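You operate a simulated robot arm through the tools that you are given. There is no shell and no other tool. Be economical: measure what you need, move in short steps, check, and stop when the job is done.

The job below is to be done with a simulated robot arm. You get a single attempt, and the scene is never put back.

Task
The wrong punch marked the yellow bracket: take it out and reset the lever press by the depth display.
Fine: leave the lever up; draw the bracket slide out before reaching in; bracket on the bracket mat; punch bar and depth knob as shown; spring knob stays.

It is judged by the outcome, as a careful person would: the job done as asked, and still so three seconds after it is handed in. It fails if anything else is knocked over, pushed out of place, dropped, spilled or broken.

Robot
A 7-joint arm with a three-finger gripper, fixed in place. Base frame: the origin is at the foot of the arm, x ahead of it, y to its left, z up; the work surface is at about z = 880. Lengths are in mm, angles in degrees, forces in N, time in s.
With the tool pointing down near the work surface it reaches from about 520 to 960 mm from the base axis. Its first joint turns from -166.0 to 166.0 degrees. Payload 2.69 kg.
Tool frame: the origin (TCP) lies between the finger pads and is the grasp point; the fingertips stand 29 mm ahead of it; z points along the fingers, y is the line along which they close. The gripper opens to 120 mm. The gripper's body begins 78 mm behind the TCP.
Orientation is told as [roll, pitch, yaw] about the base's x, y, z axes, in that order, counted from this pose: with the fingers straight down and closing along the base's y, the tool's x points along the base's -x, its y along +y and its z along -z.

Tools
- The arm moves only by the tool step_arm. Its arguments are lists of equal length, an entry for each row: "travel": the shift along the tool's x, y, z in units of 200 mm (1.0 is 200 mm), a list of three; "angular": the turn, a rotation vector about the tool's x, y, z in units of 180 degrees (1.0 is 180 degrees), a list of three; "fingers": the gripper command, from -1 (shut) to 1 (fully open), values between in proportion. In form: {"travel": [[x, y, z], ...], "angular": [[rx, ry, rz], ...], "fingers": [fingers, ...]}. A call has 1 to 12 rows; each row is the pose to reach, as a shift and turn from the pose commanded when the call began, along the tool's axes at that moment. A call with a number of a shift or a turn outside -1 to 1 is refused whole. A row lasts 0.2 s, in which the tool goes at most 50 mm and 8.6 degrees; a call with a longer step from one row to the next is refused whole, and so is a gripper value outside its range. A pose out of reach is approached as far as the arm can. The call stops where the force on the tool passes 40 N (or 10 N more than at its start, if that is more) or the arm is blocked; 0.2 s more then pass. Each finger halts on what it meets, pressing with about 21 N; the grip force reading is that of the motor and also rises with nothing between the fingers. The clock runs only during rows and for 0.2 s after the last one: add rows that repeat a pose to give the fingers time. It gives the time, the measured TCP pose, the force on the tool (base axes), the opening and the grip force at its end, in the units of the frame above (readings bear some noise), with the torque about the TCP (base axes, N m) and any sound that the robot's microphone picked up.
- Cameras (640 x 400 px; columns grow to the right, rows downward): "scene" is fixed at [51.1, -501.7, 1460.1]; the picture's right is [0.50, -0.87, 0.00], its down [-0.22, -0.12, -0.97] and it looks along [0.84, 0.48, -0.25] (base axes); focal length 260 px, centre (320, 200). "wrist" rides on the gripper at [63, 0, -104] in the tool frame; the picture's right is [0.00, 1.00, 0.00], its down [-0.83, 0.00, -0.56] and it looks along [-0.56, 0.00, 0.83] (tool axes); focal length 275 px, centre (320, 200). There is no depth. A picture from a camera that has moved, and an enlarged one, comes with that camera's place and axes in the base frame and with its lens.
- snapshot(camera): a new picture of that camera. No time passes.
- move_column(by): slides the trunk up (or, below 0, down) by that many mm; the arm rides with it, the base frame stays. It gives what a move gives, with no picture.
- zoom(camera, box): a new picture of the part [left, top, right, bottom] of that camera's present view, enlarged. No time passes.
- sign_off(): hands the job in; it is judged then, once.

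Work in short steps. Places have to be worked out from the pictures, the camera data and where the tool is seen: move nearer, look again, correct. Check each grasp and each placing, and mend what went wrong. You have 120 turns and 68 pictures in all, those below and enlarged ones among them. Open the gripper and draw the arm clear of the work before you hand the job in, unless the task says otherwise; then end with one line.

The tools are called after ">>>" as name(argument=value, ...) on one line, values as JSON. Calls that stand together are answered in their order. step_arm: Moves the arm, as the interface text tells. Its arguments: {"type":"object","properties":{"travel":{"type":"array","items":{"type":"array","items":{"type":"number"}}},"angular":{"type":"array","items":{"type":"array","items":{"type":"number"}}},"fingers":{"type":"array","items":{"type":"number"}}},"required":["travel","angular","fingers"]} The other tools are called the same way: move_column (by) slides the trunk up or down; snapshot (camera) takes a picture; zoom (camera, box) takes an enlarged picture of a part of a camera's view; sign_off () hands the job in.

At the start:

```text
clock: 0.0
tcp_pos: [480.8, -161.5, 1521.2]
orientation: [0.0, 0.0, 0.0]
ft_force: [-0.1, 0.5, -0.3]
ft_torque: [0.02, 0.0, 0.01]
width: 119.9
gripper_force: 0.0
trunk travel left (down, up): [-476.0, 110.0]
```

scene: 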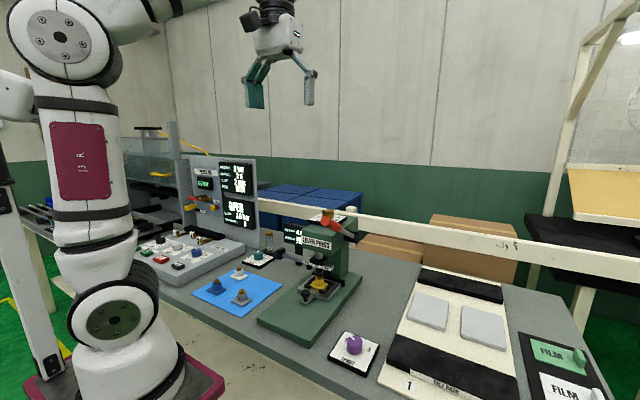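
wrist: 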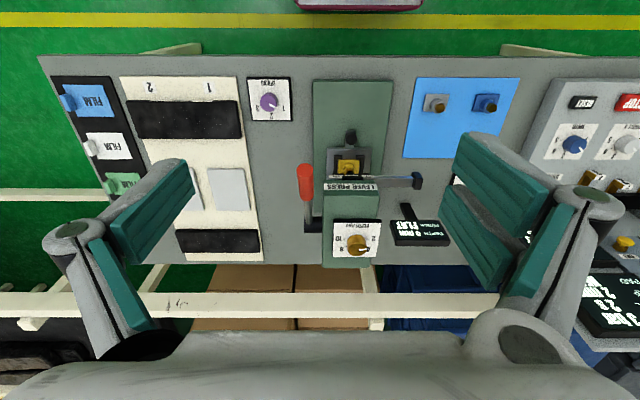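

The wrist view shows the press, with the display beside it, the mat and the knobs. I'll enlarge these to read them.

>>> zoom(camera="wrist", box=[290, 70, 450, 270])

>>> zoom(camera="scene", box=[180, 200, 400, 350])

```text
2.00 times, centred on (370, 170) of wrist
camera zoom: at [417.2, -163.9, 1623.1], right [0.0, 1.0, 0.0], down [0.83, 0.0, 0.56], along [0.56, 0.0, -0.83], focal length 551 px, centre (220, 260)
```

zoom: 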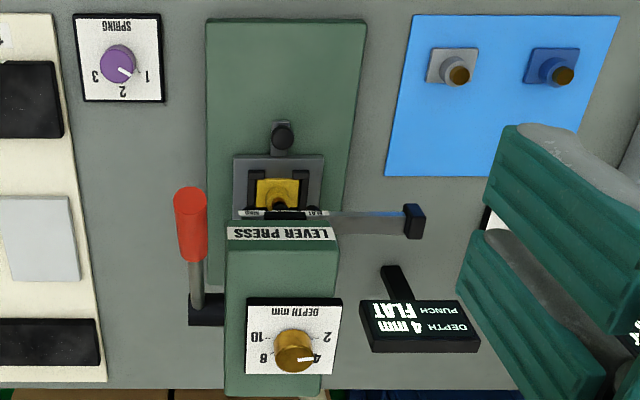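

```text
2.67 times, centred on (290, 275) of scene
camera zoom: at [51.1, -501.7, 1460.1], right [0.5, -0.87, 0.0], down [-0.22, -0.12, -0.97], along [0.84, 0.48, -0.25], focal length 694 px, centre (400, 0)
```

zoom: 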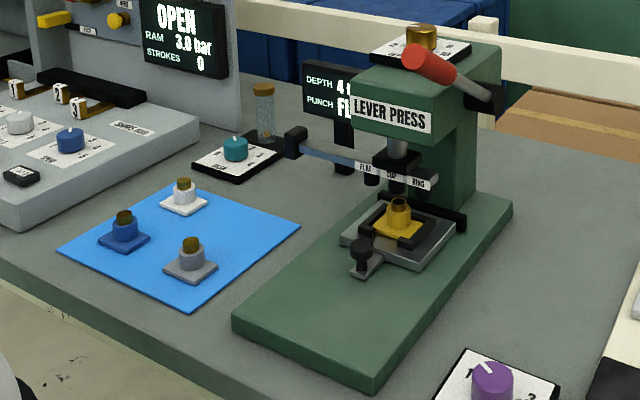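

The display asks for depth 4 mm and punch FLAT. I'll lower the trunk to get the wrist camera closer.

>>> move_column(by=-200)

>>> snapshot(camera="wrist")

```text
clock: 2.2
tcp_pos: [527.0, -161.2, 1320.5]
orientation: [-0.2, -0.2, 0.0]
ft_force: [0.3, -0.3, -0.9]
ft_torque: [-0.03, 0.04, 0.01]
width: 119.9
gripper_force: 0.0
trunk travel left (down, up): [-276.0, 310.0]
```

```text
63 pictures are left
camera wrist: at [462.5, -163.7, 1422.3], right [0.0, 1.0, 0.0], down [0.83, 0.0, 0.56], along [0.56, 0.0, -0.83], focal length 275 px, centre (320, 200)
```

wrist: 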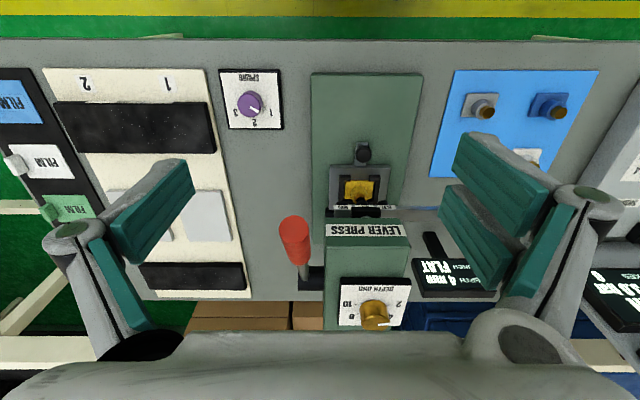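

Next I center on the press in y and zoom in on it.

>>> step_arm(travel=[[0, 0.19, 0], [0, 0.38, 0], [0, 0.38, 0]], angular=[[0, 0, 0], [0, 0, 0], [0, 0, 0]], fingers=[1, 1, 1])

>>> zoom(camera="wrist", box=[240, 130, 400, 230])

>>> zoom(camera="wrist", box=[240, 240, 400, 340])

>>> zoom(camera="scene", box=[275, 200, 375, 300])

```text
clock: 3.0
tcp_pos: [532.5, -83.8, 1315.3]
orientation: [-0.2, -0.2, -0.1]
ft_force: [0.1, -0.2, 0.0]
ft_torque: [0.01, -0.01, -0.01]
width: 120.0
gripper_force: 0.0
out of reach, approached as far as the arm can: row 1, 2, 3
trunk travel left (down, up): [-276.0, 310.0]
```

```text
4.00 times, centred on (320, 180) of wrist
camera zoom: at [467.3, -87.0, 1416.9], right [0.0, 1.0, 0.0], down [0.83, 0.0, 0.56], along [0.56, 0.0, -0.83], focal length 1101 px, centre (320, 280)
```

zoom: 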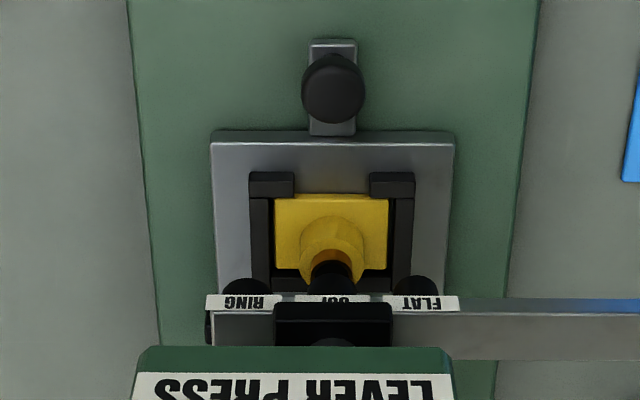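

```text
4.00 times, centred on (320, 290) of wrist
camera zoom: at [467.3, -87.0, 1416.9], right [0.0, 1.0, 0.0], down [0.83, 0.0, 0.56], along [0.56, 0.0, -0.83], focal length 1101 px, centre (320, -160)
```

zoom: 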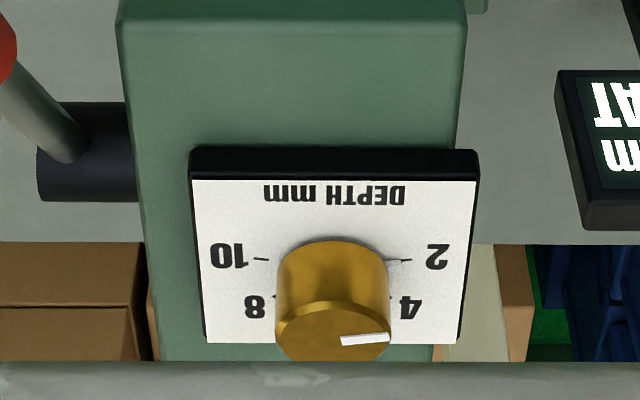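

```text
4.00 times, centred on (325, 250) of scene
camera zoom: at [51.1, -501.7, 1460.1], right [0.5, -0.87, 0.0], down [-0.22, -0.12, -0.97], along [0.84, 0.48, -0.25], focal length 1042 px, centre (300, 0)
```

zoom: 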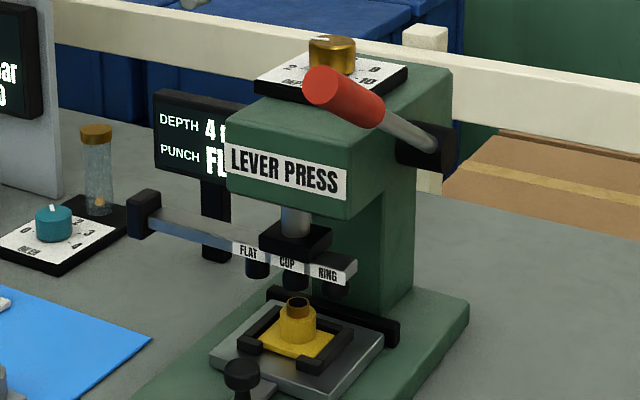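

CUP is under the ram now. FLAT is on the +y side, so the bar must slide about 37 mm toward -y. I put the slide handle knob at about (683, -81, 943), so I'll move above it.

>>> step_arm(travel=[[-0.2, 0, 0], [-0.4, 0, 0], [-0.6, 0, 0], [-0.75, 0, 0], [-0.75, 0, 0.2], [-0.75, 0, 0.4], [-0.75, 0, 0.6], [-0.75, 0, 0.6]], angular=[[0, 0, 0], [0, 0, 0], [0, 0, 0], [0, 0, 0], [0, 0, 0], [0, 0, 0], [0, 0, 0], [0, 0, 0]], fingers=[0.2, 0.2, 0.2, 0.2, 0.2, 0.2, 0.2, 0.2])

>>> snapshot(camera="wrist")

>>> snapshot(camera="scene")

```text
clock: 4.8
tcp_pos: [685.0, -88.0, 1191.5]
orientation: [-0.2, -0.2, 0.0]
ft_force: [0.2, 0.1, -0.2]
ft_torque: [0.02, 0.03, 0.03]
width: 71.6
gripper_force: 0.1
trunk travel left (down, up): [-276.0, 310.0]
```

```text
59 pictures are left
camera wrist: at [620.6, -90.1, 1295.1], right [0.0, 1.0, 0.0], down [0.83, 0.0, 0.56], along [0.56, 0.0, -0.83], focal length 275 px, centre (320, 200)
```

wrist: 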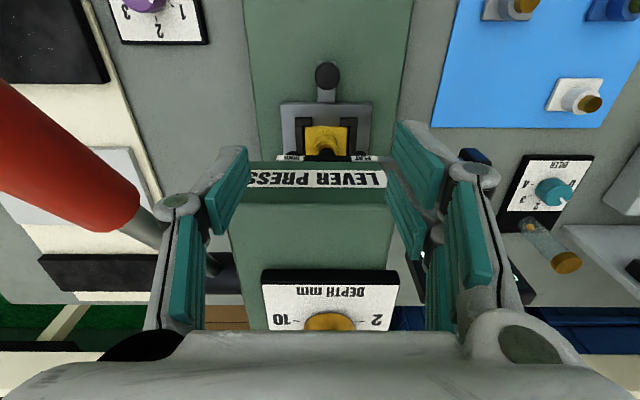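

```text
58 pictures are left
```

scene: 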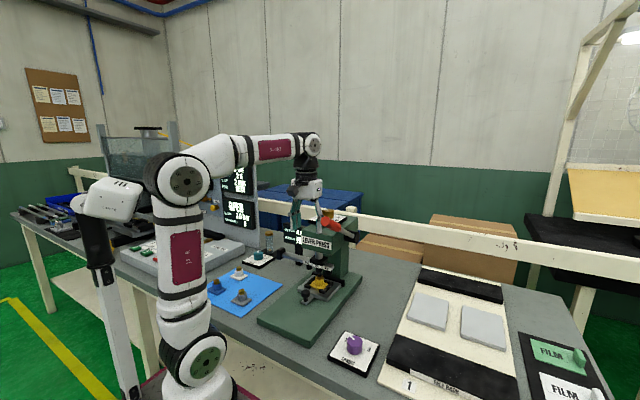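

The handle now measures about (681, -83), and the lever is clear at y ≈ -187. I'll descend over the handle in two stages.

>>> step_arm(travel=[[0.015, 0.025, 0.2], [0.015, 0.025, 0.4], [0.015, 0.025, 0.6], [0.015, 0.025, 0.8], [0.015, 0.025, 0.95], [0.015, 0.025, 0.95]], angular=[[0, 0, 0], [0, 0, 0], [0, 0, 0], [0, 0, 0], [0, 0, 0], [0, 0, 0]], fingers=[0.2, 0.2, 0.2, 0.2, 0.2, 0.2])

>>> snapshot(camera="wrist")

>>> zoom(camera="scene", box=[240, 180, 400, 340])

```text
clock: 5.7
tcp_pos: [685.4, -81.0, 1059.8]
orientation: [-0.3, -1.5, 0.0]
ft_force: [-4.6, 0.7, 17.4]
ft_torque: [0.24, -0.96, 0.07]
width: 72.0
gripper_force: 0.0
trunk travel left (down, up): [-276.0, 310.0]
stopped in row 4: the force on the tool passed its limit at 65 N (the readings are from after the stop); the commanded pose is now the measured one
```

```text
57 pictures are left
camera wrist: at [618.8, -82.8, 1160.7], right [-0.01, 1.0, -0.01], down [0.82, 0.01, 0.58], along [0.58, 0.0, -0.82], focal length 275 px, centre (320, 200)
```

wrist: 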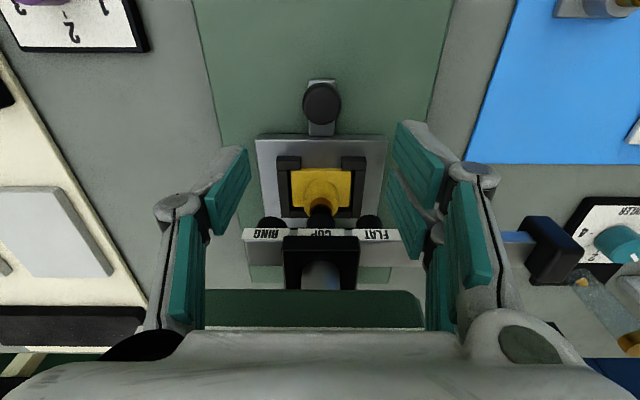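

```text
2.50 times, centred on (320, 260) of scene
camera zoom: at [51.1, -501.7, 1460.1], right [0.5, -0.87, 0.0], down [-0.22, -0.12, -0.97], along [0.84, 0.48, -0.25], focal length 651 px, centre (320, 50)
```

zoom: 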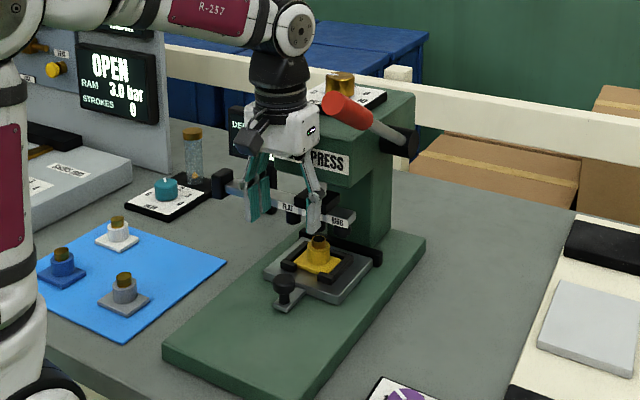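

The hand touched the press head's top front edge, so a vertical approach is too close. I'll back off up and away, tilt the tool 30° so the hand leans away from the press, then check that nothing moved.

>>> step_arm(travel=[[0.05, 0, -0.15], [0.2, 0, -0.3], [0.35, 0, -0.3], [0.4, 0, -0.2], [0.4, 0, -0.1], [0.4, 0, 0.0], [0.4, 0, 0.0]], angular=[[0, 0, 0], [0, -0.04, 0], [0, -0.08, 0], [0, -0.12, 0], [0, -0.16, 0], [0, -0.16, 0], [0, -0.16, 0]], fingers=[0, 0, 0, 0, 0, 0, 0])

>>> snapshot(camera="wrist")

>>> zoom(camera="scene", box=[240, 180, 400, 340])

```text
clock: 7.3
tcp_pos: [606.5, -82.7, 1054.1]
orientation: [-0.4, -29.9, 0.3]
ft_force: [-1.3, -1.7, 0.0]
ft_torque: [-0.03, 0.0, -0.01]
width: 60.0
gripper_force: 0.1
trunk travel left (down, up): [-276.0, 310.0]
```

```text
55 pictures are left
camera wrist: at [498.3, -84.4, 1111.0], right [0.0, 1.0, -0.01], down [0.44, 0.01, 0.9], along [0.9, 0.0, -0.44], focal length 275 px, centre (320, 200)
```

wrist: 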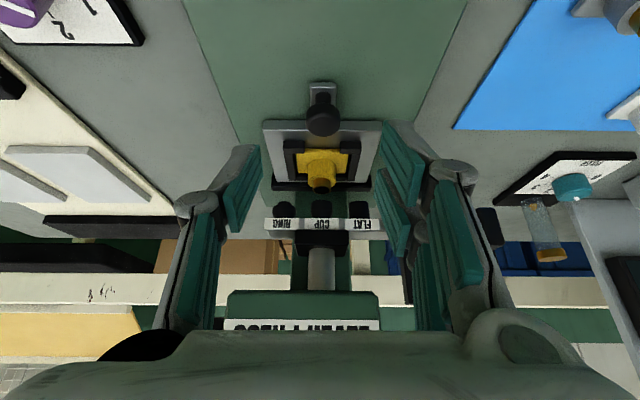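

```text
2.50 times, centred on (320, 260) of scene
camera zoom: at [51.1, -501.7, 1460.1], right [0.5, -0.87, 0.0], down [-0.22, -0.12, -0.97], along [0.84, 0.48, -0.25], focal length 651 px, centre (320, 50)
```

zoom: 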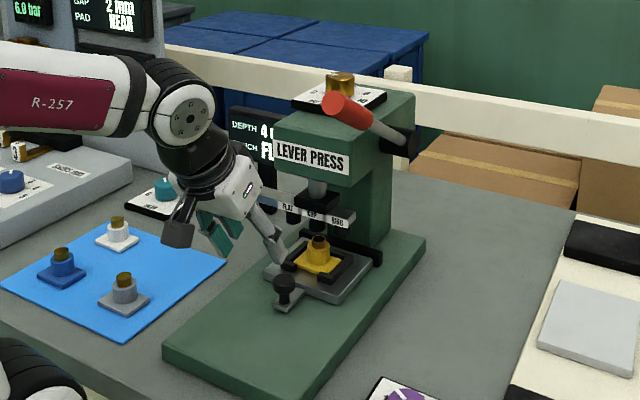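

The press hasn't moved, and I see the handle at about (684, -83, 940). I'll go down along the tool axis to straddle it.

>>> step_arm(travel=[[-0.056, 0, 0.2], [-0.056, 0, 0.4], [-0.056, 0, 0.55], [-0.056, 0, 0.67], [-0.056, 0, 0.67]], angular=[[0, 0, 0], [0, 0, 0], [0, 0, 0], [0, 0, 0], [0, 0, 0]], fingers=[0, 0, 0, 0, 0])

>>> snapshot(camera="wrist")

>>> zoom(camera="scene", box=[270, 200, 370, 300])

```text
clock: 8.5
tcp_pos: [683.1, -82.3, 944.4]
orientation: [-0.3, -30.1, 0.1]
ft_force: [-0.5, -0.7, -0.4]
ft_torque: [-0.04, -0.01, 0.01]
width: 60.0
gripper_force: 0.1
trunk travel left (down, up): [-276.0, 310.0]
```

```text
53 pictures are left
camera wrist: at [575.8, -85.2, 1002.2], right [0.0, 1.0, -0.01], down [0.44, 0.01, 0.9], along [0.9, 0.0, -0.44], focal length 275 px, centre (320, 200)
```

wrist: 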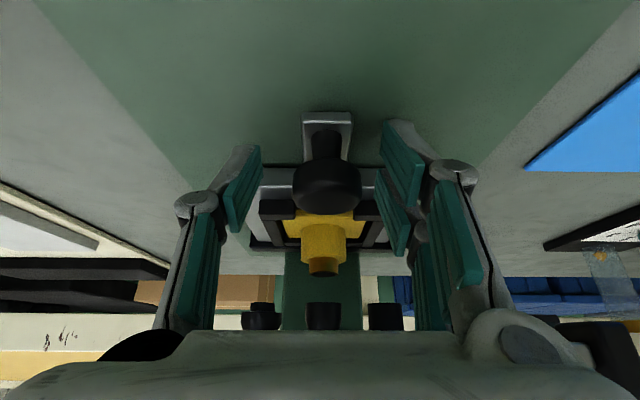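

```text
4.00 times, centred on (320, 250) of scene
camera zoom: at [51.1, -501.7, 1460.1], right [0.5, -0.87, 0.0], down [-0.22, -0.12, -0.97], along [0.84, 0.48, -0.25], focal length 1042 px, centre (320, 0)
```

zoom: 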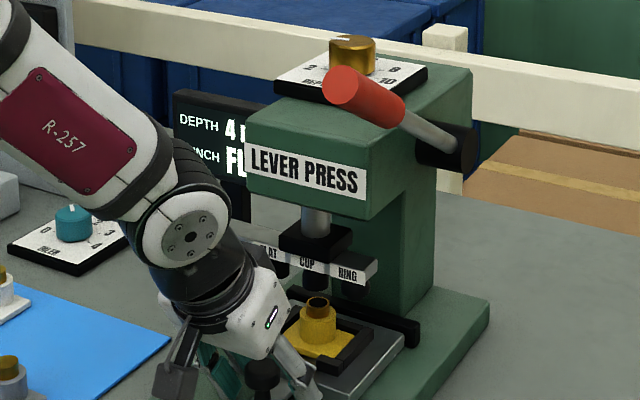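

The handle sits centred between the fingers. I'll close on it.

>>> step_arm(travel=[[0, 0, 0], [0, 0, 0], [0, 0, 0]], angular=[[0, 0, 0], [0, 0, 0], [0, 0, 0]], fingers=[-1, -1, -1])

```text
clock: 9.3
tcp_pos: [682.3, -80.4, 945.1]
orientation: [-0.3, -29.8, 0.4]
ft_force: [1.5, 30.6, 0.4]
ft_torque: [0.12, -0.23, -0.01]
width: 27.7
gripper_force: 45.5
trunk travel left (down, up): [-276.0, 310.0]
```

The handle is gripped at 27.7 mm. I'll pull straight toward -x in small steps, with a 2 mm y shift to relieve the side load.

>>> step_arm(travel=[[0, 0.015, 0], [0.043, 0.015, -0.025], [0.087, 0.015, -0.05], [0.13, 0.015, -0.075], [0.173, 0.015, -0.1], [0.217, 0.015, -0.125]], angular=[[0, 0, 0], [0, 0, 0], [0, 0, 0], [0, 0, 0], [0, 0, 0], [0, 0, 0]], fingers=[-1, -1, -1, -1, -1, -1])

>>> snapshot(camera="wrist")

```text
clock: 10.3
tcp_pos: [662.2, -81.0, 949.2]
orientation: [0.0, -29.2, 0.1]
ft_force: [-0.6, 5.7, -8.0]
ft_torque: [0.04, -0.82, -0.01]
width: 28.1
gripper_force: 45.0
out of reach, approached as far as the arm can: row 3, 4, 5
trunk travel left (down, up): [-276.0, 310.0]
stopped in row 5: the force on the tool passed its limit at 42 N (the readings are from after the stop); the commanded pose is now the measured one
```

```text
51 pictures are left
camera wrist: at [555.1, -82.8, 1008.1], right [-0.01, 1.0, 0.0], down [0.45, 0.0, 0.89], along [0.89, 0.0, -0.45], focal length 275 px, centre (320, 200)
```

wrist: 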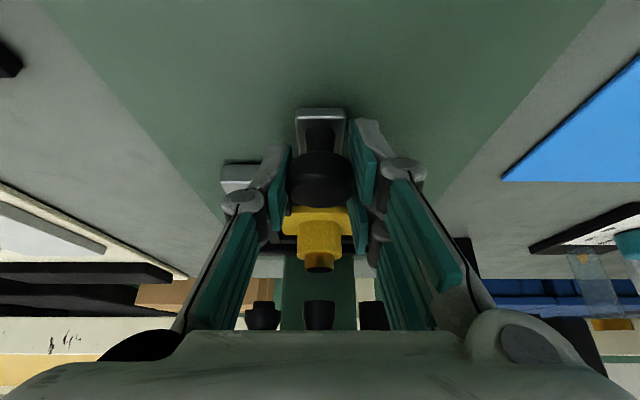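

The slide came out about 20 mm, but the tilted wrist has reached its inner reach limit. I'll release, reduce the tilt to about 11° in place, and grip again.

>>> step_arm(travel=[[0, 0, 0], [0, 0, 0], [0, 0, 0.01], [0, 0, 0.02], [0, 0, 0.03], [0, 0, 0.03]], angular=[[0, 0, 0], [0, 0, 0], [0, 0.035, 0], [0, 0.07, 0], [0, 0.1, 0], [0, 0.1, 0]], fingers=[0, 0, 0, 0, 0, 0])

>>> snapshot(camera="wrist")

```text
clock: 11.8
tcp_pos: [664.9, -81.0, 945.5]
orientation: [0.1, -11.3, 0.0]
ft_force: [-0.2, -0.9, 0.2]
ft_torque: [0.0, -0.03, 0.0]
width: 59.9
gripper_force: 0.0
trunk travel left (down, up): [-276.0, 310.0]
```

```text
50 pictures are left
camera wrist: at [581.5, -83.2, 1033.5], right [-0.01, 1.0, 0.0], down [0.71, 0.01, 0.71], along [0.71, 0.0, -0.71], focal length 275 px, centre (320, 200)
```

wrist: 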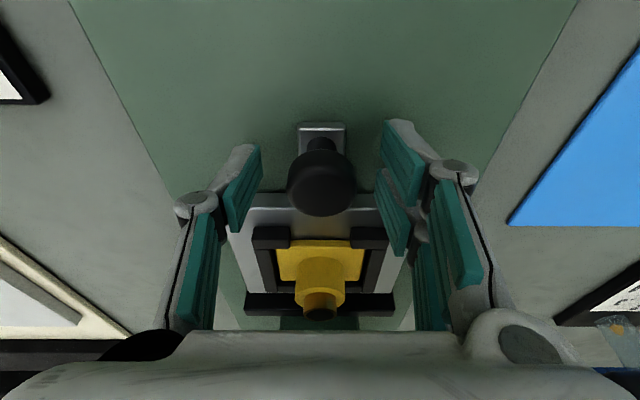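

The handle is still centred at about (663, -82). I'll grip and keep pulling.

>>> step_arm(travel=[[0, -0.003, 0], [0, -0.003, 0], [0, -0.003, 0], [0.049, -0.003, -0.01], [0.098, -0.003, -0.02], [0.147, -0.003, -0.03], [0.196, -0.003, -0.04], [0.245, -0.003, -0.05], [0.294, -0.003, -0.06]], angular=[[0, 0, 0], [0, 0, 0], [0, 0, 0], [0, 0, 0], [0, 0, 0], [0, 0, 0], [0, 0, 0], [0, 0, 0], [0, 0, 0]], fingers=[-1, -1, -1, -1, -1, -1, -1, -1, -1])

>>> snapshot(camera="wrist")

```text
clock: 13.8
tcp_pos: [604.7, -80.2, 943.9]
orientation: [-0.1, -11.4, 0.2]
ft_force: [1.7, 22.7, 17.7]
ft_torque: [0.15, -0.53, -0.05]
width: 27.3
gripper_force: 45.2
trunk travel left (down, up): [-276.0, 310.0]
```

```text
49 pictures are left
camera wrist: at [521.5, -82.7, 1032.6], right [-0.01, 1.0, 0.0], down [0.7, 0.01, 0.71], along [0.71, 0.0, -0.7], focal length 275 px, centre (320, 200)
```

wrist: 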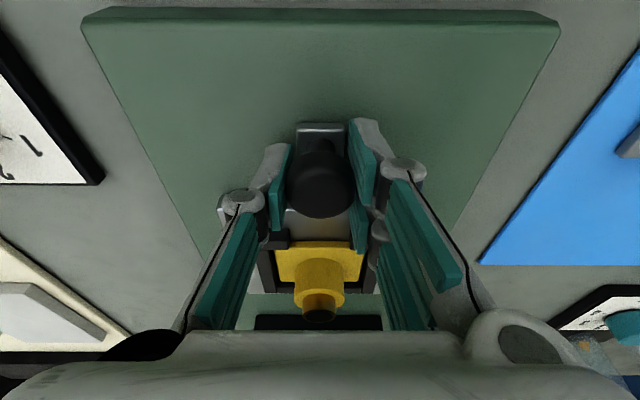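

The slide is out about 78 mm. I'll pull a bit more until it reaches its stop.

>>> step_arm(travel=[[0, 0.008, 0.0], [0.049, 0.008, -0.01], [0.098, 0.008, -0.02], [0.147, 0.008, -0.03], [0.196, 0.008, -0.04]], angular=[[0, 0, 0], [0, 0, 0], [0, 0, 0], [0, 0, 0], [0, 0, 0]], fingers=[-1, -1, -1, -1, -1])

>>> zoom(camera="scene", box=[240, 200, 360, 320])

```text
clock: 14.9
tcp_pos: [569.4, -81.6, 947.4]
orientation: [0.1, -10.8, 0.3]
ft_force: [-2.9, 15.5, -31.8]
ft_torque: [-0.03, 0.15, 0.03]
width: 28.2
gripper_force: 44.7
out of reach, approached as far as the arm can: row 5
trunk travel left (down, up): [-276.0, 310.0]
```

```text
3.33 times, centred on (300, 260) of scene
camera zoom: at [51.1, -501.7, 1460.1], right [0.5, -0.87, 0.0], down [-0.22, -0.12, -0.97], along [0.84, 0.48, -0.25], focal length 868 px, centre (387, 0)
```

zoom: 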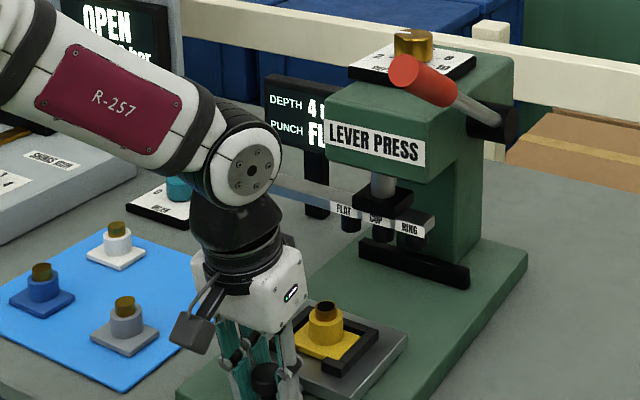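

The slide is out about 113 mm, which is plenty. I'll release the handle and rise.

>>> step_arm(travel=[[0, 0, 0.01], [0, 0, 0.01], [0, 0, 0.01], [0, 0, -0.2], [0, 0, -0.4], [0, 0, -0.6], [0, 0, -0.6]], angular=[[0, 0, 0], [0, 0, 0], [0, 0, 0], [0, 0, 0], [0, 0, 0], [0, 0, 0], [0, 0, 0]], fingers=[0, 0, 0, 0, 0, 0, 0])

>>> snapshot(camera="wrist")

```text
clock: 16.6
tcp_pos: [544.7, -86.2, 1065.9]
orientation: [-0.1, -11.3, 0.1]
ft_force: [-0.8, -0.2, 0.0]
ft_torque: [0.0, 0.0, 0.0]
width: 59.9
gripper_force: 0.0
trunk travel left (down, up): [-276.0, 310.0]
```

```text
47 pictures are left
camera wrist: at [461.7, -88.2, 1154.1], right [-0.01, 1.0, 0.0], down [0.71, 0.01, 0.71], along [0.71, 0.0, -0.71], focal length 275 px, centre (320, 200)
```

wrist: 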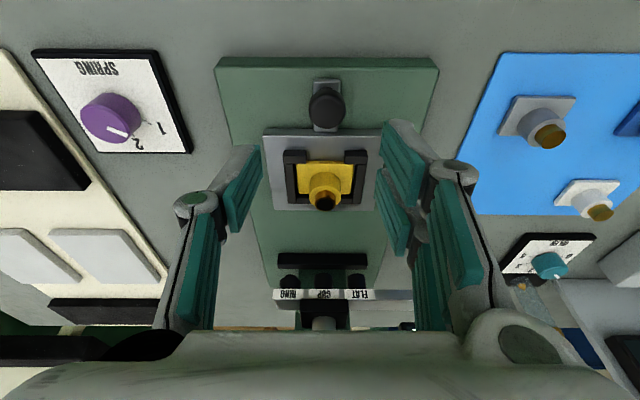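

The bracket is now around (657, -83) and the free spot on the mat is about (708, 140). I'll move above the bracket and check alignment.

>>> step_arm(travel=[[-0.2, 0.01, 0], [-0.4, 0.016, 0.05], [-0.445, 0.016, 0.25], [-0.445, 0.016, 0.44], [-0.445, 0.016, 0.44]], angular=[[0, 0, 0], [0, 0, 0], [0, 0, 0], [0, 0, 0], [0, 0, 0]], fingers=[-0.1, -0.1, -0.1, -0.1, -0.1])

>>> snapshot(camera="wrist")

>>> zoom(camera="scene", box=[250, 200, 370, 320])

```text
clock: 17.8
tcp_pos: [654.4, -78.1, 996.7]
orientation: [0.0, -11.4, 0.2]
ft_force: [0.0, -0.2, -0.4]
ft_torque: [0.01, 0.02, -0.02]
width: 54.0
gripper_force: 0.0
trunk travel left (down, up): [-276.0, 310.0]
```

```text
46 pictures are left
camera wrist: at [570.4, -81.3, 1084.6], right [-0.01, 1.0, 0.0], down [0.7, 0.01, 0.71], along [0.71, 0.0, -0.7], focal length 275 px, centre (320, 200)
```

wrist: 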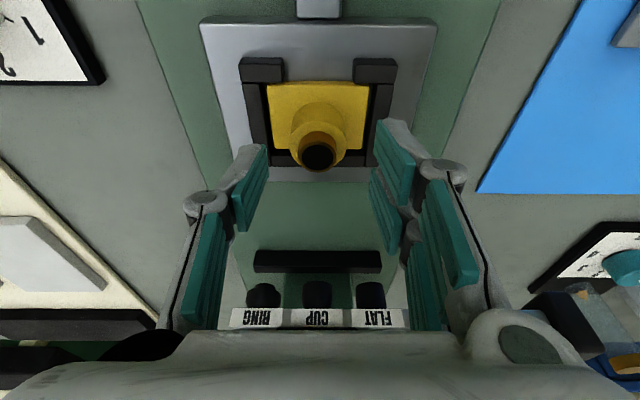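

```text
3.33 times, centred on (310, 260) of scene
camera zoom: at [51.1, -501.7, 1460.1], right [0.5, -0.87, 0.0], down [-0.22, -0.12, -0.97], along [0.84, 0.48, -0.25], focal length 868 px, centre (353, 0)
```

zoom: 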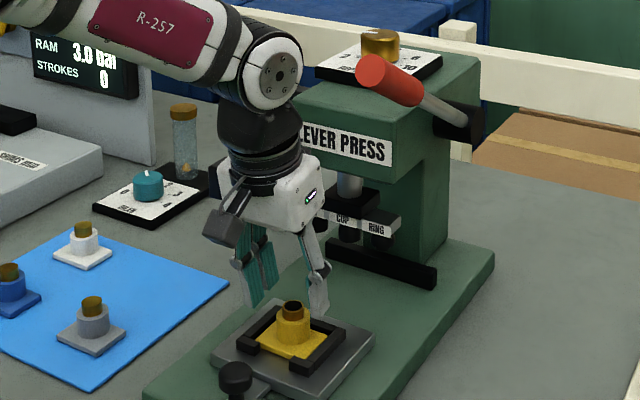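

The boss reads (660, -83). I'll descend until the tips are around z≈928, just above the rails, then close.

>>> step_arm(travel=[[0.01, -0.0245, 0.07], [0.01, -0.0245, 0.14], [0.01, -0.0245, 0.195], [0.01, -0.0245, 0.195]], angular=[[0, 0, 0], [0, 0, 0], [0, 0, 0], [0, 0, 0]], fingers=[-0.15, -0.2, -0.2, -0.2])

>>> snapshot(camera="wrist")

>>> zoom(camera="scene", box=[280, 260, 350, 310])

```text
clock: 18.8
tcp_pos: [658.9, -85.3, 962.9]
orientation: [-0.1, -11.7, 0.1]
ft_force: [1.1, -4.4, 29.5]
ft_torque: [-0.43, 0.24, 0.0]
width: 60.0
gripper_force: 6.1
trunk travel left (down, up): [-276.0, 310.0]
```

```text
44 pictures are left
camera wrist: at [574.1, -88.0, 1050.0], right [-0.01, 1.0, 0.0], down [0.7, 0.01, 0.71], along [0.71, 0.0, -0.7], focal length 275 px, centre (320, 200)
```

wrist: 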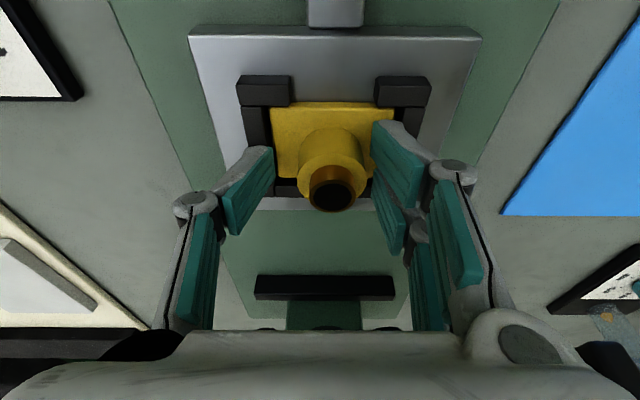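

```text
8.00 times, centred on (315, 285) of scene
camera zoom: at [51.1, -501.7, 1460.1], right [0.5, -0.87, 0.0], down [-0.22, -0.12, -0.97], along [0.84, 0.48, -0.25], focal length 2083 px, centre (360, -480)
```

zoom: 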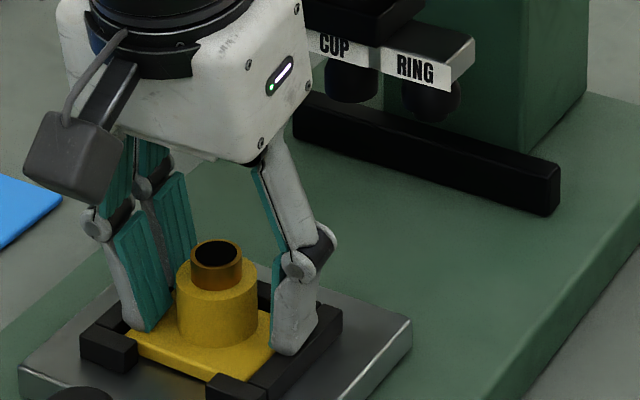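

A fingertip landed on a rail, because the tool sits about 5 mm toward -y relative to the bracket and opened too wide. I'll rise 12 mm, shift +5 mm in y, narrow to about 41 mm and descend again.

>>> step_arm(travel=[[0, 0, -0.06], [0, 0.025, -0.06], [0, 0.025, -0.06], [0, 0.025, -0.06]], angular=[[0, 0, 0], [0, 0, 0], [0, 0, 0], [0, 0, 0]], fingers=[-0.1, -0.3, -0.3, -0.3])

>>> snapshot(camera="wrist")

```text
clock: 19.8
tcp_pos: [653.1, -80.2, 971.9]
orientation: [0.0, -11.4, 0.2]
ft_force: [-0.1, -0.6, 0.8]
ft_torque: [-0.02, 0.02, -0.03]
width: 42.0
gripper_force: 0.2
trunk travel left (down, up): [-276.0, 310.0]
```

```text
42 pictures are left
camera wrist: at [570.9, -82.3, 1060.3], right [-0.01, 1.0, 0.0], down [0.71, 0.01, 0.71], along [0.71, 0.0, -0.71], focal length 275 px, centre (320, 200)
```

wrist: 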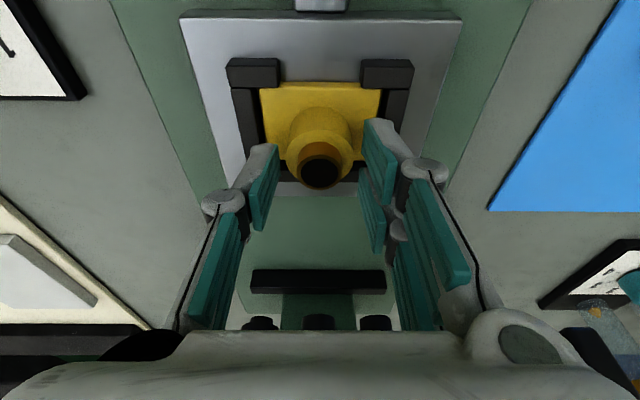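

The boss is now centred between the fingers. I'll descend 13 mm and close.

>>> step_arm(travel=[[0.005, 0, 0.03], [0.01, 0, 0.065], [0.01, 0, 0.065], [0.01, 0, 0.065], [0.01, 0, 0.065], [0.01, 0, 0.065]], angular=[[0, 0, 0], [0, 0, 0], [0, 0, 0], [0, 0, 0], [0, 0, 0], [0, 0, 0]], fingers=[-0.3, -0.3, -0.3, -1, -1, -1])

>>> snapshot(camera="wrist")

```text
clock: 20.7
tcp_pos: [658.9, -81.5, 964.7]
orientation: [-0.1, -12.2, 0.1]
ft_force: [-2.2, -4.8, 25.5]
ft_torque: [0.32, 0.59, 0.02]
width: 32.1
gripper_force: 21.2
trunk travel left (down, up): [-276.0, 310.0]
stopped in row 4: the force on the tool passed its limit at 46 N (the readings are from after the stop); the commanded pose is now the measured one
```

```text
41 pictures are left
camera wrist: at [573.4, -83.1, 1051.7], right [0.0, 1.0, 0.0], down [0.7, 0.01, 0.72], along [0.72, 0.0, -0.7], focal length 275 px, centre (320, 200)
```

wrist: 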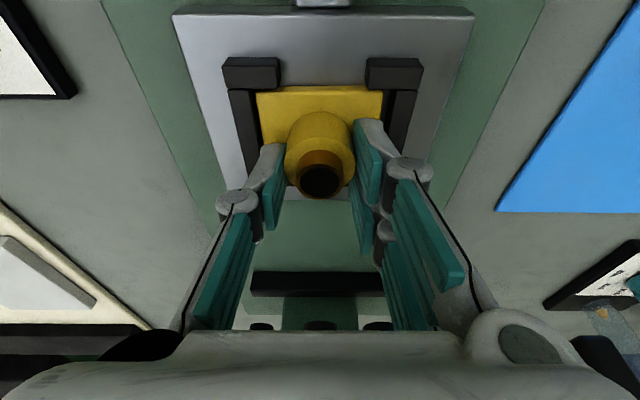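

The fingertips rest on the plate and have closed on the boss at 32 mm. I'll firm the grip, ease up and lift.

>>> step_arm(travel=[[0, 0, -0.01], [0, 0, -0.01], [0, 0, -0.01], [0.01, 0, -0.06], [0.02, 0, -0.11], [0.04, 0, -0.2]], angular=[[0, 0, 0], [0, 0, 0], [0, 0, 0], [0, 0, 0], [0, 0, 0], [0, 0, 0]], fingers=[-1, -1, -1, -1, -1, -1])

>>> snapshot(camera="wrist")

>>> zoom(camera="scene", box=[230, 220, 350, 310])

```text
clock: 22.1
tcp_pos: [640.5, -80.7, 999.8]
orientation: [-0.1, -11.8, 0.0]
ft_force: [-0.6, 1.1, -0.8]
ft_torque: [0.02, 0.01, -0.02]
width: 32.0
gripper_force: 21.2
trunk travel left (down, up): [-276.0, 310.0]
```

```text
40 pictures are left
camera wrist: at [556.9, -82.8, 1087.0], right [0.0, 1.0, 0.0], down [0.7, 0.0, 0.71], along [0.71, 0.0, -0.7], focal length 275 px, centre (320, 200)
```

wrist: 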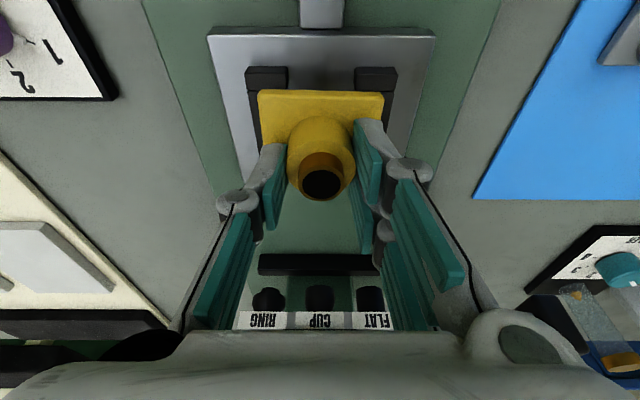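

```text
4.44 times, centred on (290, 265) of scene
camera zoom: at [51.1, -501.7, 1460.1], right [0.5, -0.87, 0.0], down [-0.22, -0.12, -0.97], along [0.84, 0.48, -0.25], focal length 1157 px, centre (453, -89)
```

zoom: 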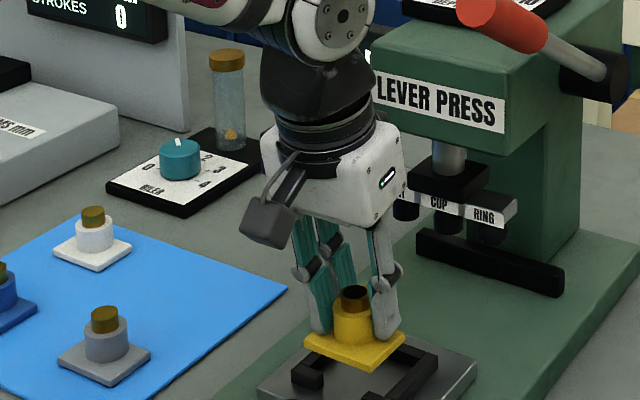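

The bracket is held level, clear of the slide. I'll raise it 40 mm and carry it toward the mat's free corner.

>>> step_arm(travel=[[-0.04, 0, -0.19], [-0.04, 0.2, -0.19], [-0.1, 0.4, -0.18], [-0.18, 0.6, -0.16], [-0.26, 0.8, -0.145], [-0.34, 0.98, -0.13], [-0.34, 0.98, -0.13]], angular=[[0, 0, 0], [0, 0, 0], [0, 0, 0], [0, 0, 0], [0, 0, 0], [0, 0, 0], [0, 0, 0]], fingers=[-1, -1, -1, -1, -1, -1, -1])

>>> snapshot(camera="wrist")

>>> zoom(camera="scene", box=[180, 200, 340, 320])

```text
clock: 23.7
tcp_pos: [702.4, 116.0, 1039.7]
orientation: [-0.1, -11.8, -0.1]
ft_force: [0.3, 0.5, -0.9]
ft_torque: [-0.01, 0.01, -0.02]
width: 32.1
gripper_force: 20.3
trunk travel left (down, up): [-276.0, 310.0]
```

```text
38 pictures are left
camera wrist: at [618.8, 114.0, 1126.7], right [-0.01, 1.0, 0.0], down [0.7, 0.0, 0.71], along [0.71, 0.0, -0.7], focal length 275 px, centre (320, 200)
```

wrist: 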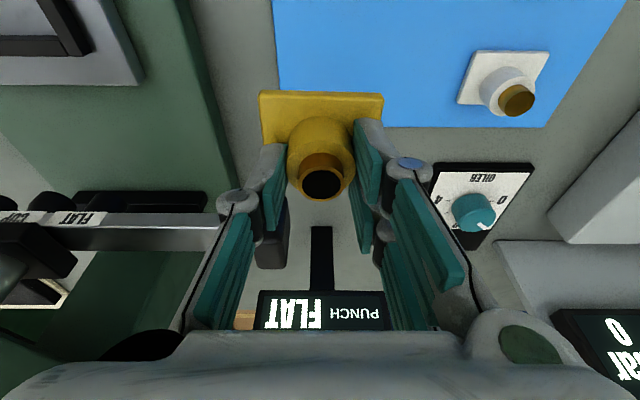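

```text
3.33 times, centred on (260, 260) of scene
camera zoom: at [51.1, -501.7, 1460.1], right [0.5, -0.87, 0.0], down [-0.22, -0.12, -0.97], along [0.84, 0.48, -0.25], focal length 868 px, centre (520, 0)
```

zoom: 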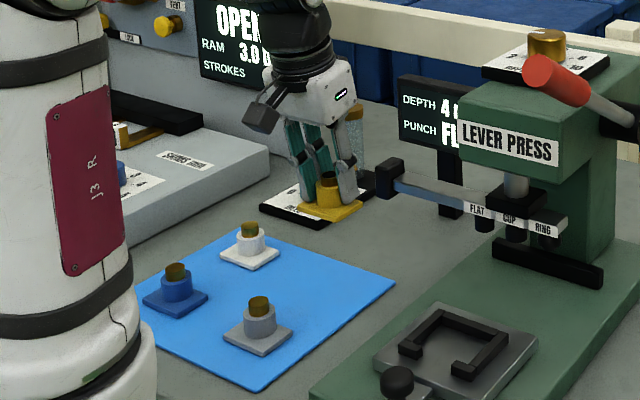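

The mat's far edge is at x≈763 and its left edge at y≈76. I'll move to y=145 and descend to about 15 mm above the expected contact height.

>>> step_arm(travel=[[0.0, 0.145, 0.0], [0.05, 0.145, 0.15], [0.09, 0.145, 0.3], [0.134, 0.145, 0.45], [0.14, 0.145, 0.5], [0.14, 0.145, 0.5]], angular=[[0, 0, 0], [0, 0, 0], [0, 0, 0], [0, 0, 0], [0, 0, 0], [0, 0, 0]], fingers=[-1, -1, -1, -1, -1, -1])

>>> snapshot(camera="wrist")

>>> zoom(camera="scene", box=[190, 230, 310, 320])

```text
clock: 25.1
tcp_pos: [697.4, 144.5, 936.6]
orientation: [0.0, -11.9, 0.1]
ft_force: [0.3, -0.7, -0.4]
ft_torque: [-0.01, -0.05, 0.02]
width: 32.2
gripper_force: 20.6
trunk travel left (down, up): [-276.0, 310.0]
```

```text
36 pictures are left
camera wrist: at [612.9, 143.0, 1023.7], right [0.0, 1.0, 0.0], down [0.7, 0.0, 0.71], along [0.71, 0.0, -0.7], focal length 275 px, centre (320, 200)
```

wrist: 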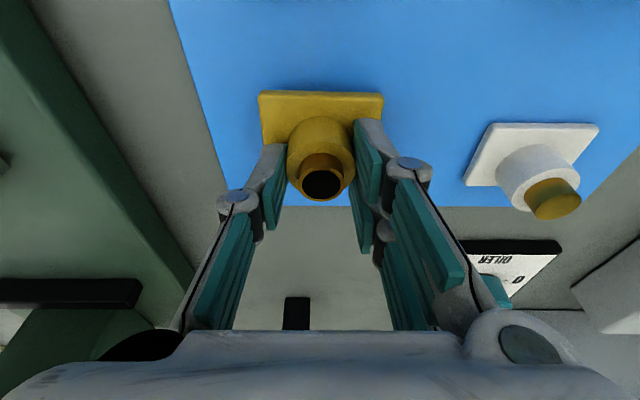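

```text
4.44 times, centred on (250, 275) of scene
camera zoom: at [51.1, -501.7, 1460.1], right [0.5, -0.87, 0.0], down [-0.22, -0.12, -0.97], along [0.84, 0.48, -0.25], focal length 1157 px, centre (631, -133)
```

zoom: 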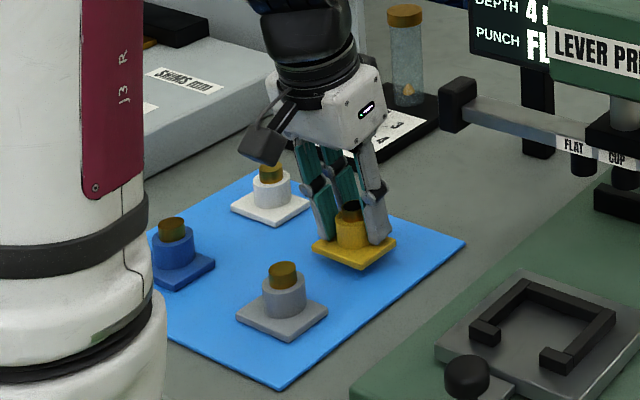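

The bracket is level and well inside the mat. I'll lower it gently in small steps.

>>> step_arm(travel=[[0.003, 0, 0.0147], [0.006, 0, 0.0294], [0.009, 0, 0.044], [0.012, 0, 0.0588]], angular=[[0, 0, 0], [0, 0, 0], [0, 0, 0], [0, 0, 0]], fingers=[-1, -1, -1, -1])

```text
clock: 26.1
tcp_pos: [695.4, 145.7, 925.8]
orientation: [0.1, -11.9, 0.0]
ft_force: [1.9, -4.3, 14.2]
ft_torque: [-0.04, 0.37, 0.04]
width: 32.1
gripper_force: 21.2
trunk travel left (down, up): [-276.0, 310.0]
```

It has touched down (14 N at z≈926). I'll open, rise straight up and check.

>>> step_arm(travel=[[0, 0, 0], [0, 0, 0], [0, 0, 0], [-0.03, 0, -0.15], [-0.06, 0, -0.3], [-0.11, 0, -0.54], [-0.11, 0, -0.54]], angular=[[0, 0, 0], [0, 0, 0], [0, 0, 0], [0, 0, 0], [0, 0, 0], [0, 0, 0], [0, 0, 0]], fingers=[-0.1, 0, 0, 0, 0, 0, 0])

>>> snapshot(camera="wrist")

>>> zoom(camera="scene", box=[190, 230, 310, 320])

```text
clock: 27.7
tcp_pos: [695.6, 142.4, 1032.9]
orientation: [0.0, -11.7, 0.0]
ft_force: [-0.6, 0.3, 0.7]
ft_torque: [-0.01, 0.01, 0.01]
width: 59.9
gripper_force: 0.1
trunk travel left (down, up): [-276.0, 310.0]
```

```text
34 pictures are left
camera wrist: at [611.5, 139.9, 1120.9], right [0.0, 1.0, 0.0], down [0.7, 0.0, 0.71], along [0.71, 0.0, -0.7], focal length 275 px, centre (320, 200)
```

wrist: 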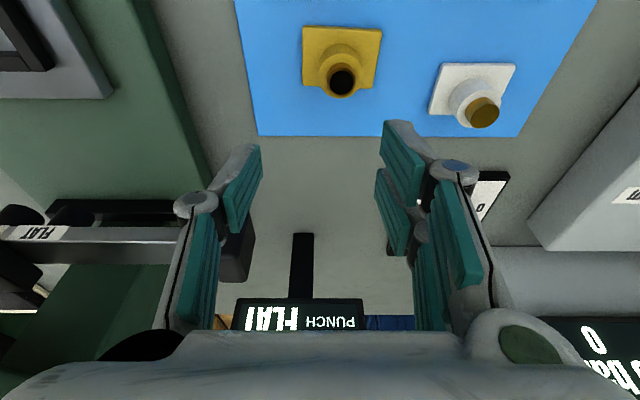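

```text
4.44 times, centred on (250, 275) of scene
camera zoom: at [51.1, -501.7, 1460.1], right [0.5, -0.87, 0.0], down [-0.22, -0.12, -0.97], along [0.84, 0.48, -0.25], focal length 1157 px, centre (631, -133)
```

zoom: 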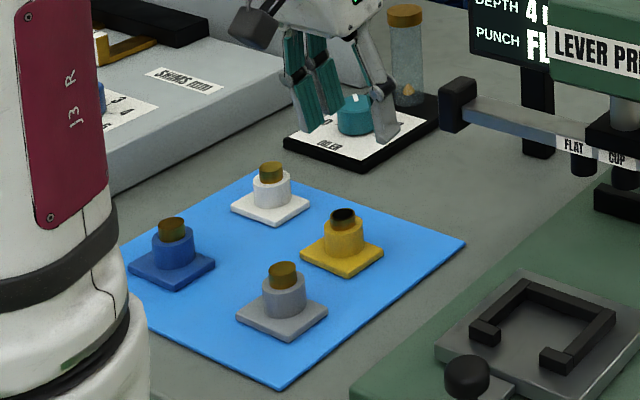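

The yellow bracket stands flat on the mat. By triangulation the punch bar's end block is at about (771, 84, 1011). I'll close the fingers, come in beside its +y face and look.

>>> step_arm(travel=[[0, 0, 0], [0, 0, 0], [-0.15, -0.02, 0.05], [-0.336, -0.035, 0.16], [-0.336, -0.035, 0.16]], angular=[[0, 0, 0], [0, 0, 0], [0, 0, 0], [0, 0, 0], [0, 0, 0]], fingers=[-1, -1, -1, -1, -1])

>>> snapshot(camera="wrist")

>>> zoom(camera="scene", box=[230, 200, 350, 290])

```text
clock: 28.9
tcp_pos: [770.8, 131.9, 1015.5]
orientation: [-0.1, -11.9, -0.1]
ft_force: [-0.3, -0.2, -0.1]
ft_torque: [-0.02, 0.0, 0.01]
width: 0.0
gripper_force: 21.2
trunk travel left (down, up): [-276.0, 310.0]
```

```text
32 pictures are left
camera wrist: at [685.6, 130.9, 1102.6], right [-0.01, 1.0, 0.0], down [0.7, 0.0, 0.71], along [0.71, 0.0, -0.7], focal length 275 px, centre (320, 200)
```

wrist: 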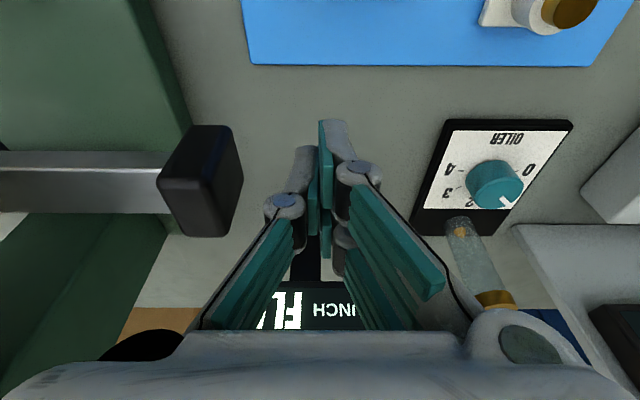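

```text
4.44 times, centred on (290, 245) of scene
camera zoom: at [51.1, -501.7, 1460.1], right [0.5, -0.87, 0.0], down [-0.22, -0.12, -0.97], along [0.84, 0.48, -0.25], focal length 1157 px, centre (453, 0)
```

zoom: 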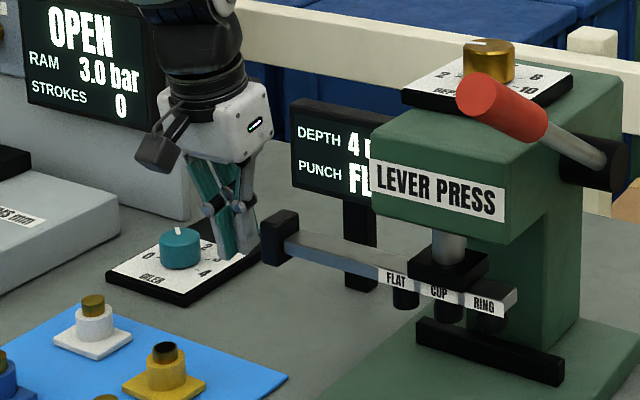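

The block's +y face is at about y≈96, and the punch pitch is about 40 mm. I'll push slowly toward -y, starting with about 20 mm of bar travel.

>>> step_arm(travel=[[0, -0.07, 0], [0, -0.13, 0], [0, -0.16, 0], [0, -0.19, 0], [0, -0.22, 0]], angular=[[0, 0, 0], [0, 0, 0], [0, 0, 0], [0, 0, 0], [0, 0, 0]], fingers=[-1, -1, -1, -1, -1])

>>> snapshot(camera="wrist")

>>> zoom(camera="scene", box=[270, 220, 350, 280])

```text
clock: 30.1
tcp_pos: [768.9, 91.9, 1016.9]
orientation: [0.0, -11.7, 0.0]
ft_force: [0.2, 1.0, 0.2]
ft_torque: [-0.03, 0.01, 0.01]
width: 0.0
gripper_force: 20.9
trunk travel left (down, up): [-276.0, 310.0]
```

```text
30 pictures are left
camera wrist: at [684.1, 90.4, 1104.1], right [0.0, 1.0, 0.0], down [0.7, 0.0, 0.71], along [0.71, 0.0, -0.7], focal length 275 px, centre (320, 200)
```

wrist: 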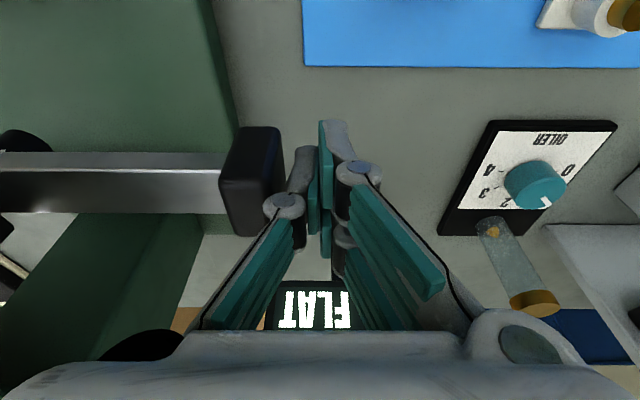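

```text
6.67 times, centred on (310, 250) of scene
camera zoom: at [51.1, -501.7, 1460.1], right [0.5, -0.87, 0.0], down [-0.22, -0.12, -0.97], along [0.84, 0.48, -0.25], focal length 1736 px, centre (387, -133)
```

zoom: 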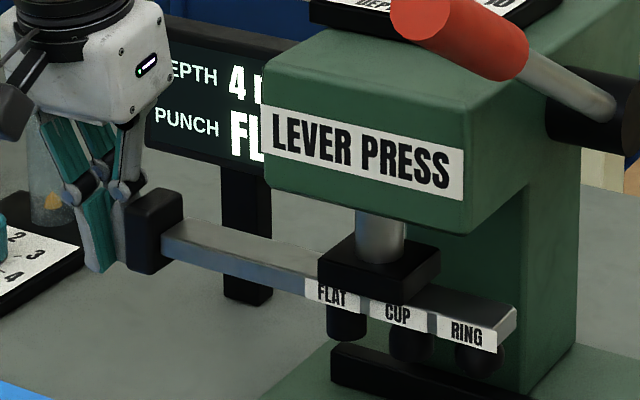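

The bar moved about 23 mm with hardly any force, so it needs about 17 mm more. I'll push 14 mm and check.

>>> step_arm(travel=[[0, -0.03, 0], [0, -0.06, 0], [0, -0.07, 0], [0, -0.07, 0]], angular=[[0, 0, 0], [0, 0, 0], [0, 0, 0], [0, 0, 0]], fingers=[-1, -1, -1, -1])

>>> zoom(camera="scene", box=[290, 230, 350, 275])

```text
clock: 31.1
tcp_pos: [767.5, 81.1, 1015.3]
orientation: [-0.1, -11.8, 0.1]
ft_force: [-0.5, 0.9, 0.3]
ft_torque: [-0.01, 0.0, 0.0]
width: 0.0
gripper_force: 21.0
trunk travel left (down, up): [-276.0, 310.0]
```

```text
8.89 times, centred on (320, 252) of scene
camera zoom: at [51.1, -501.7, 1460.1], right [0.5, -0.87, 0.0], down [-0.22, -0.12, -0.97], along [0.84, 0.48, -0.25], focal length 2314 px, centre (320, -267)
```

zoom: 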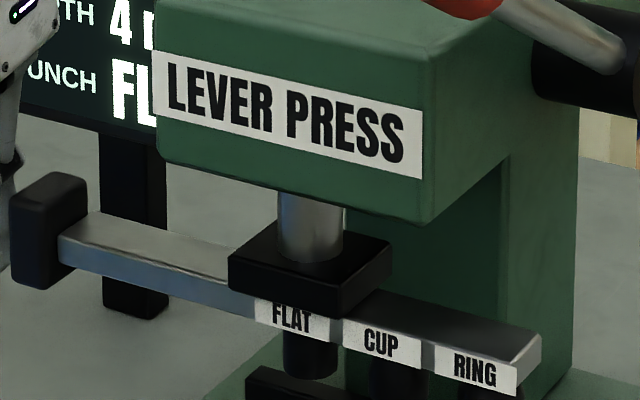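

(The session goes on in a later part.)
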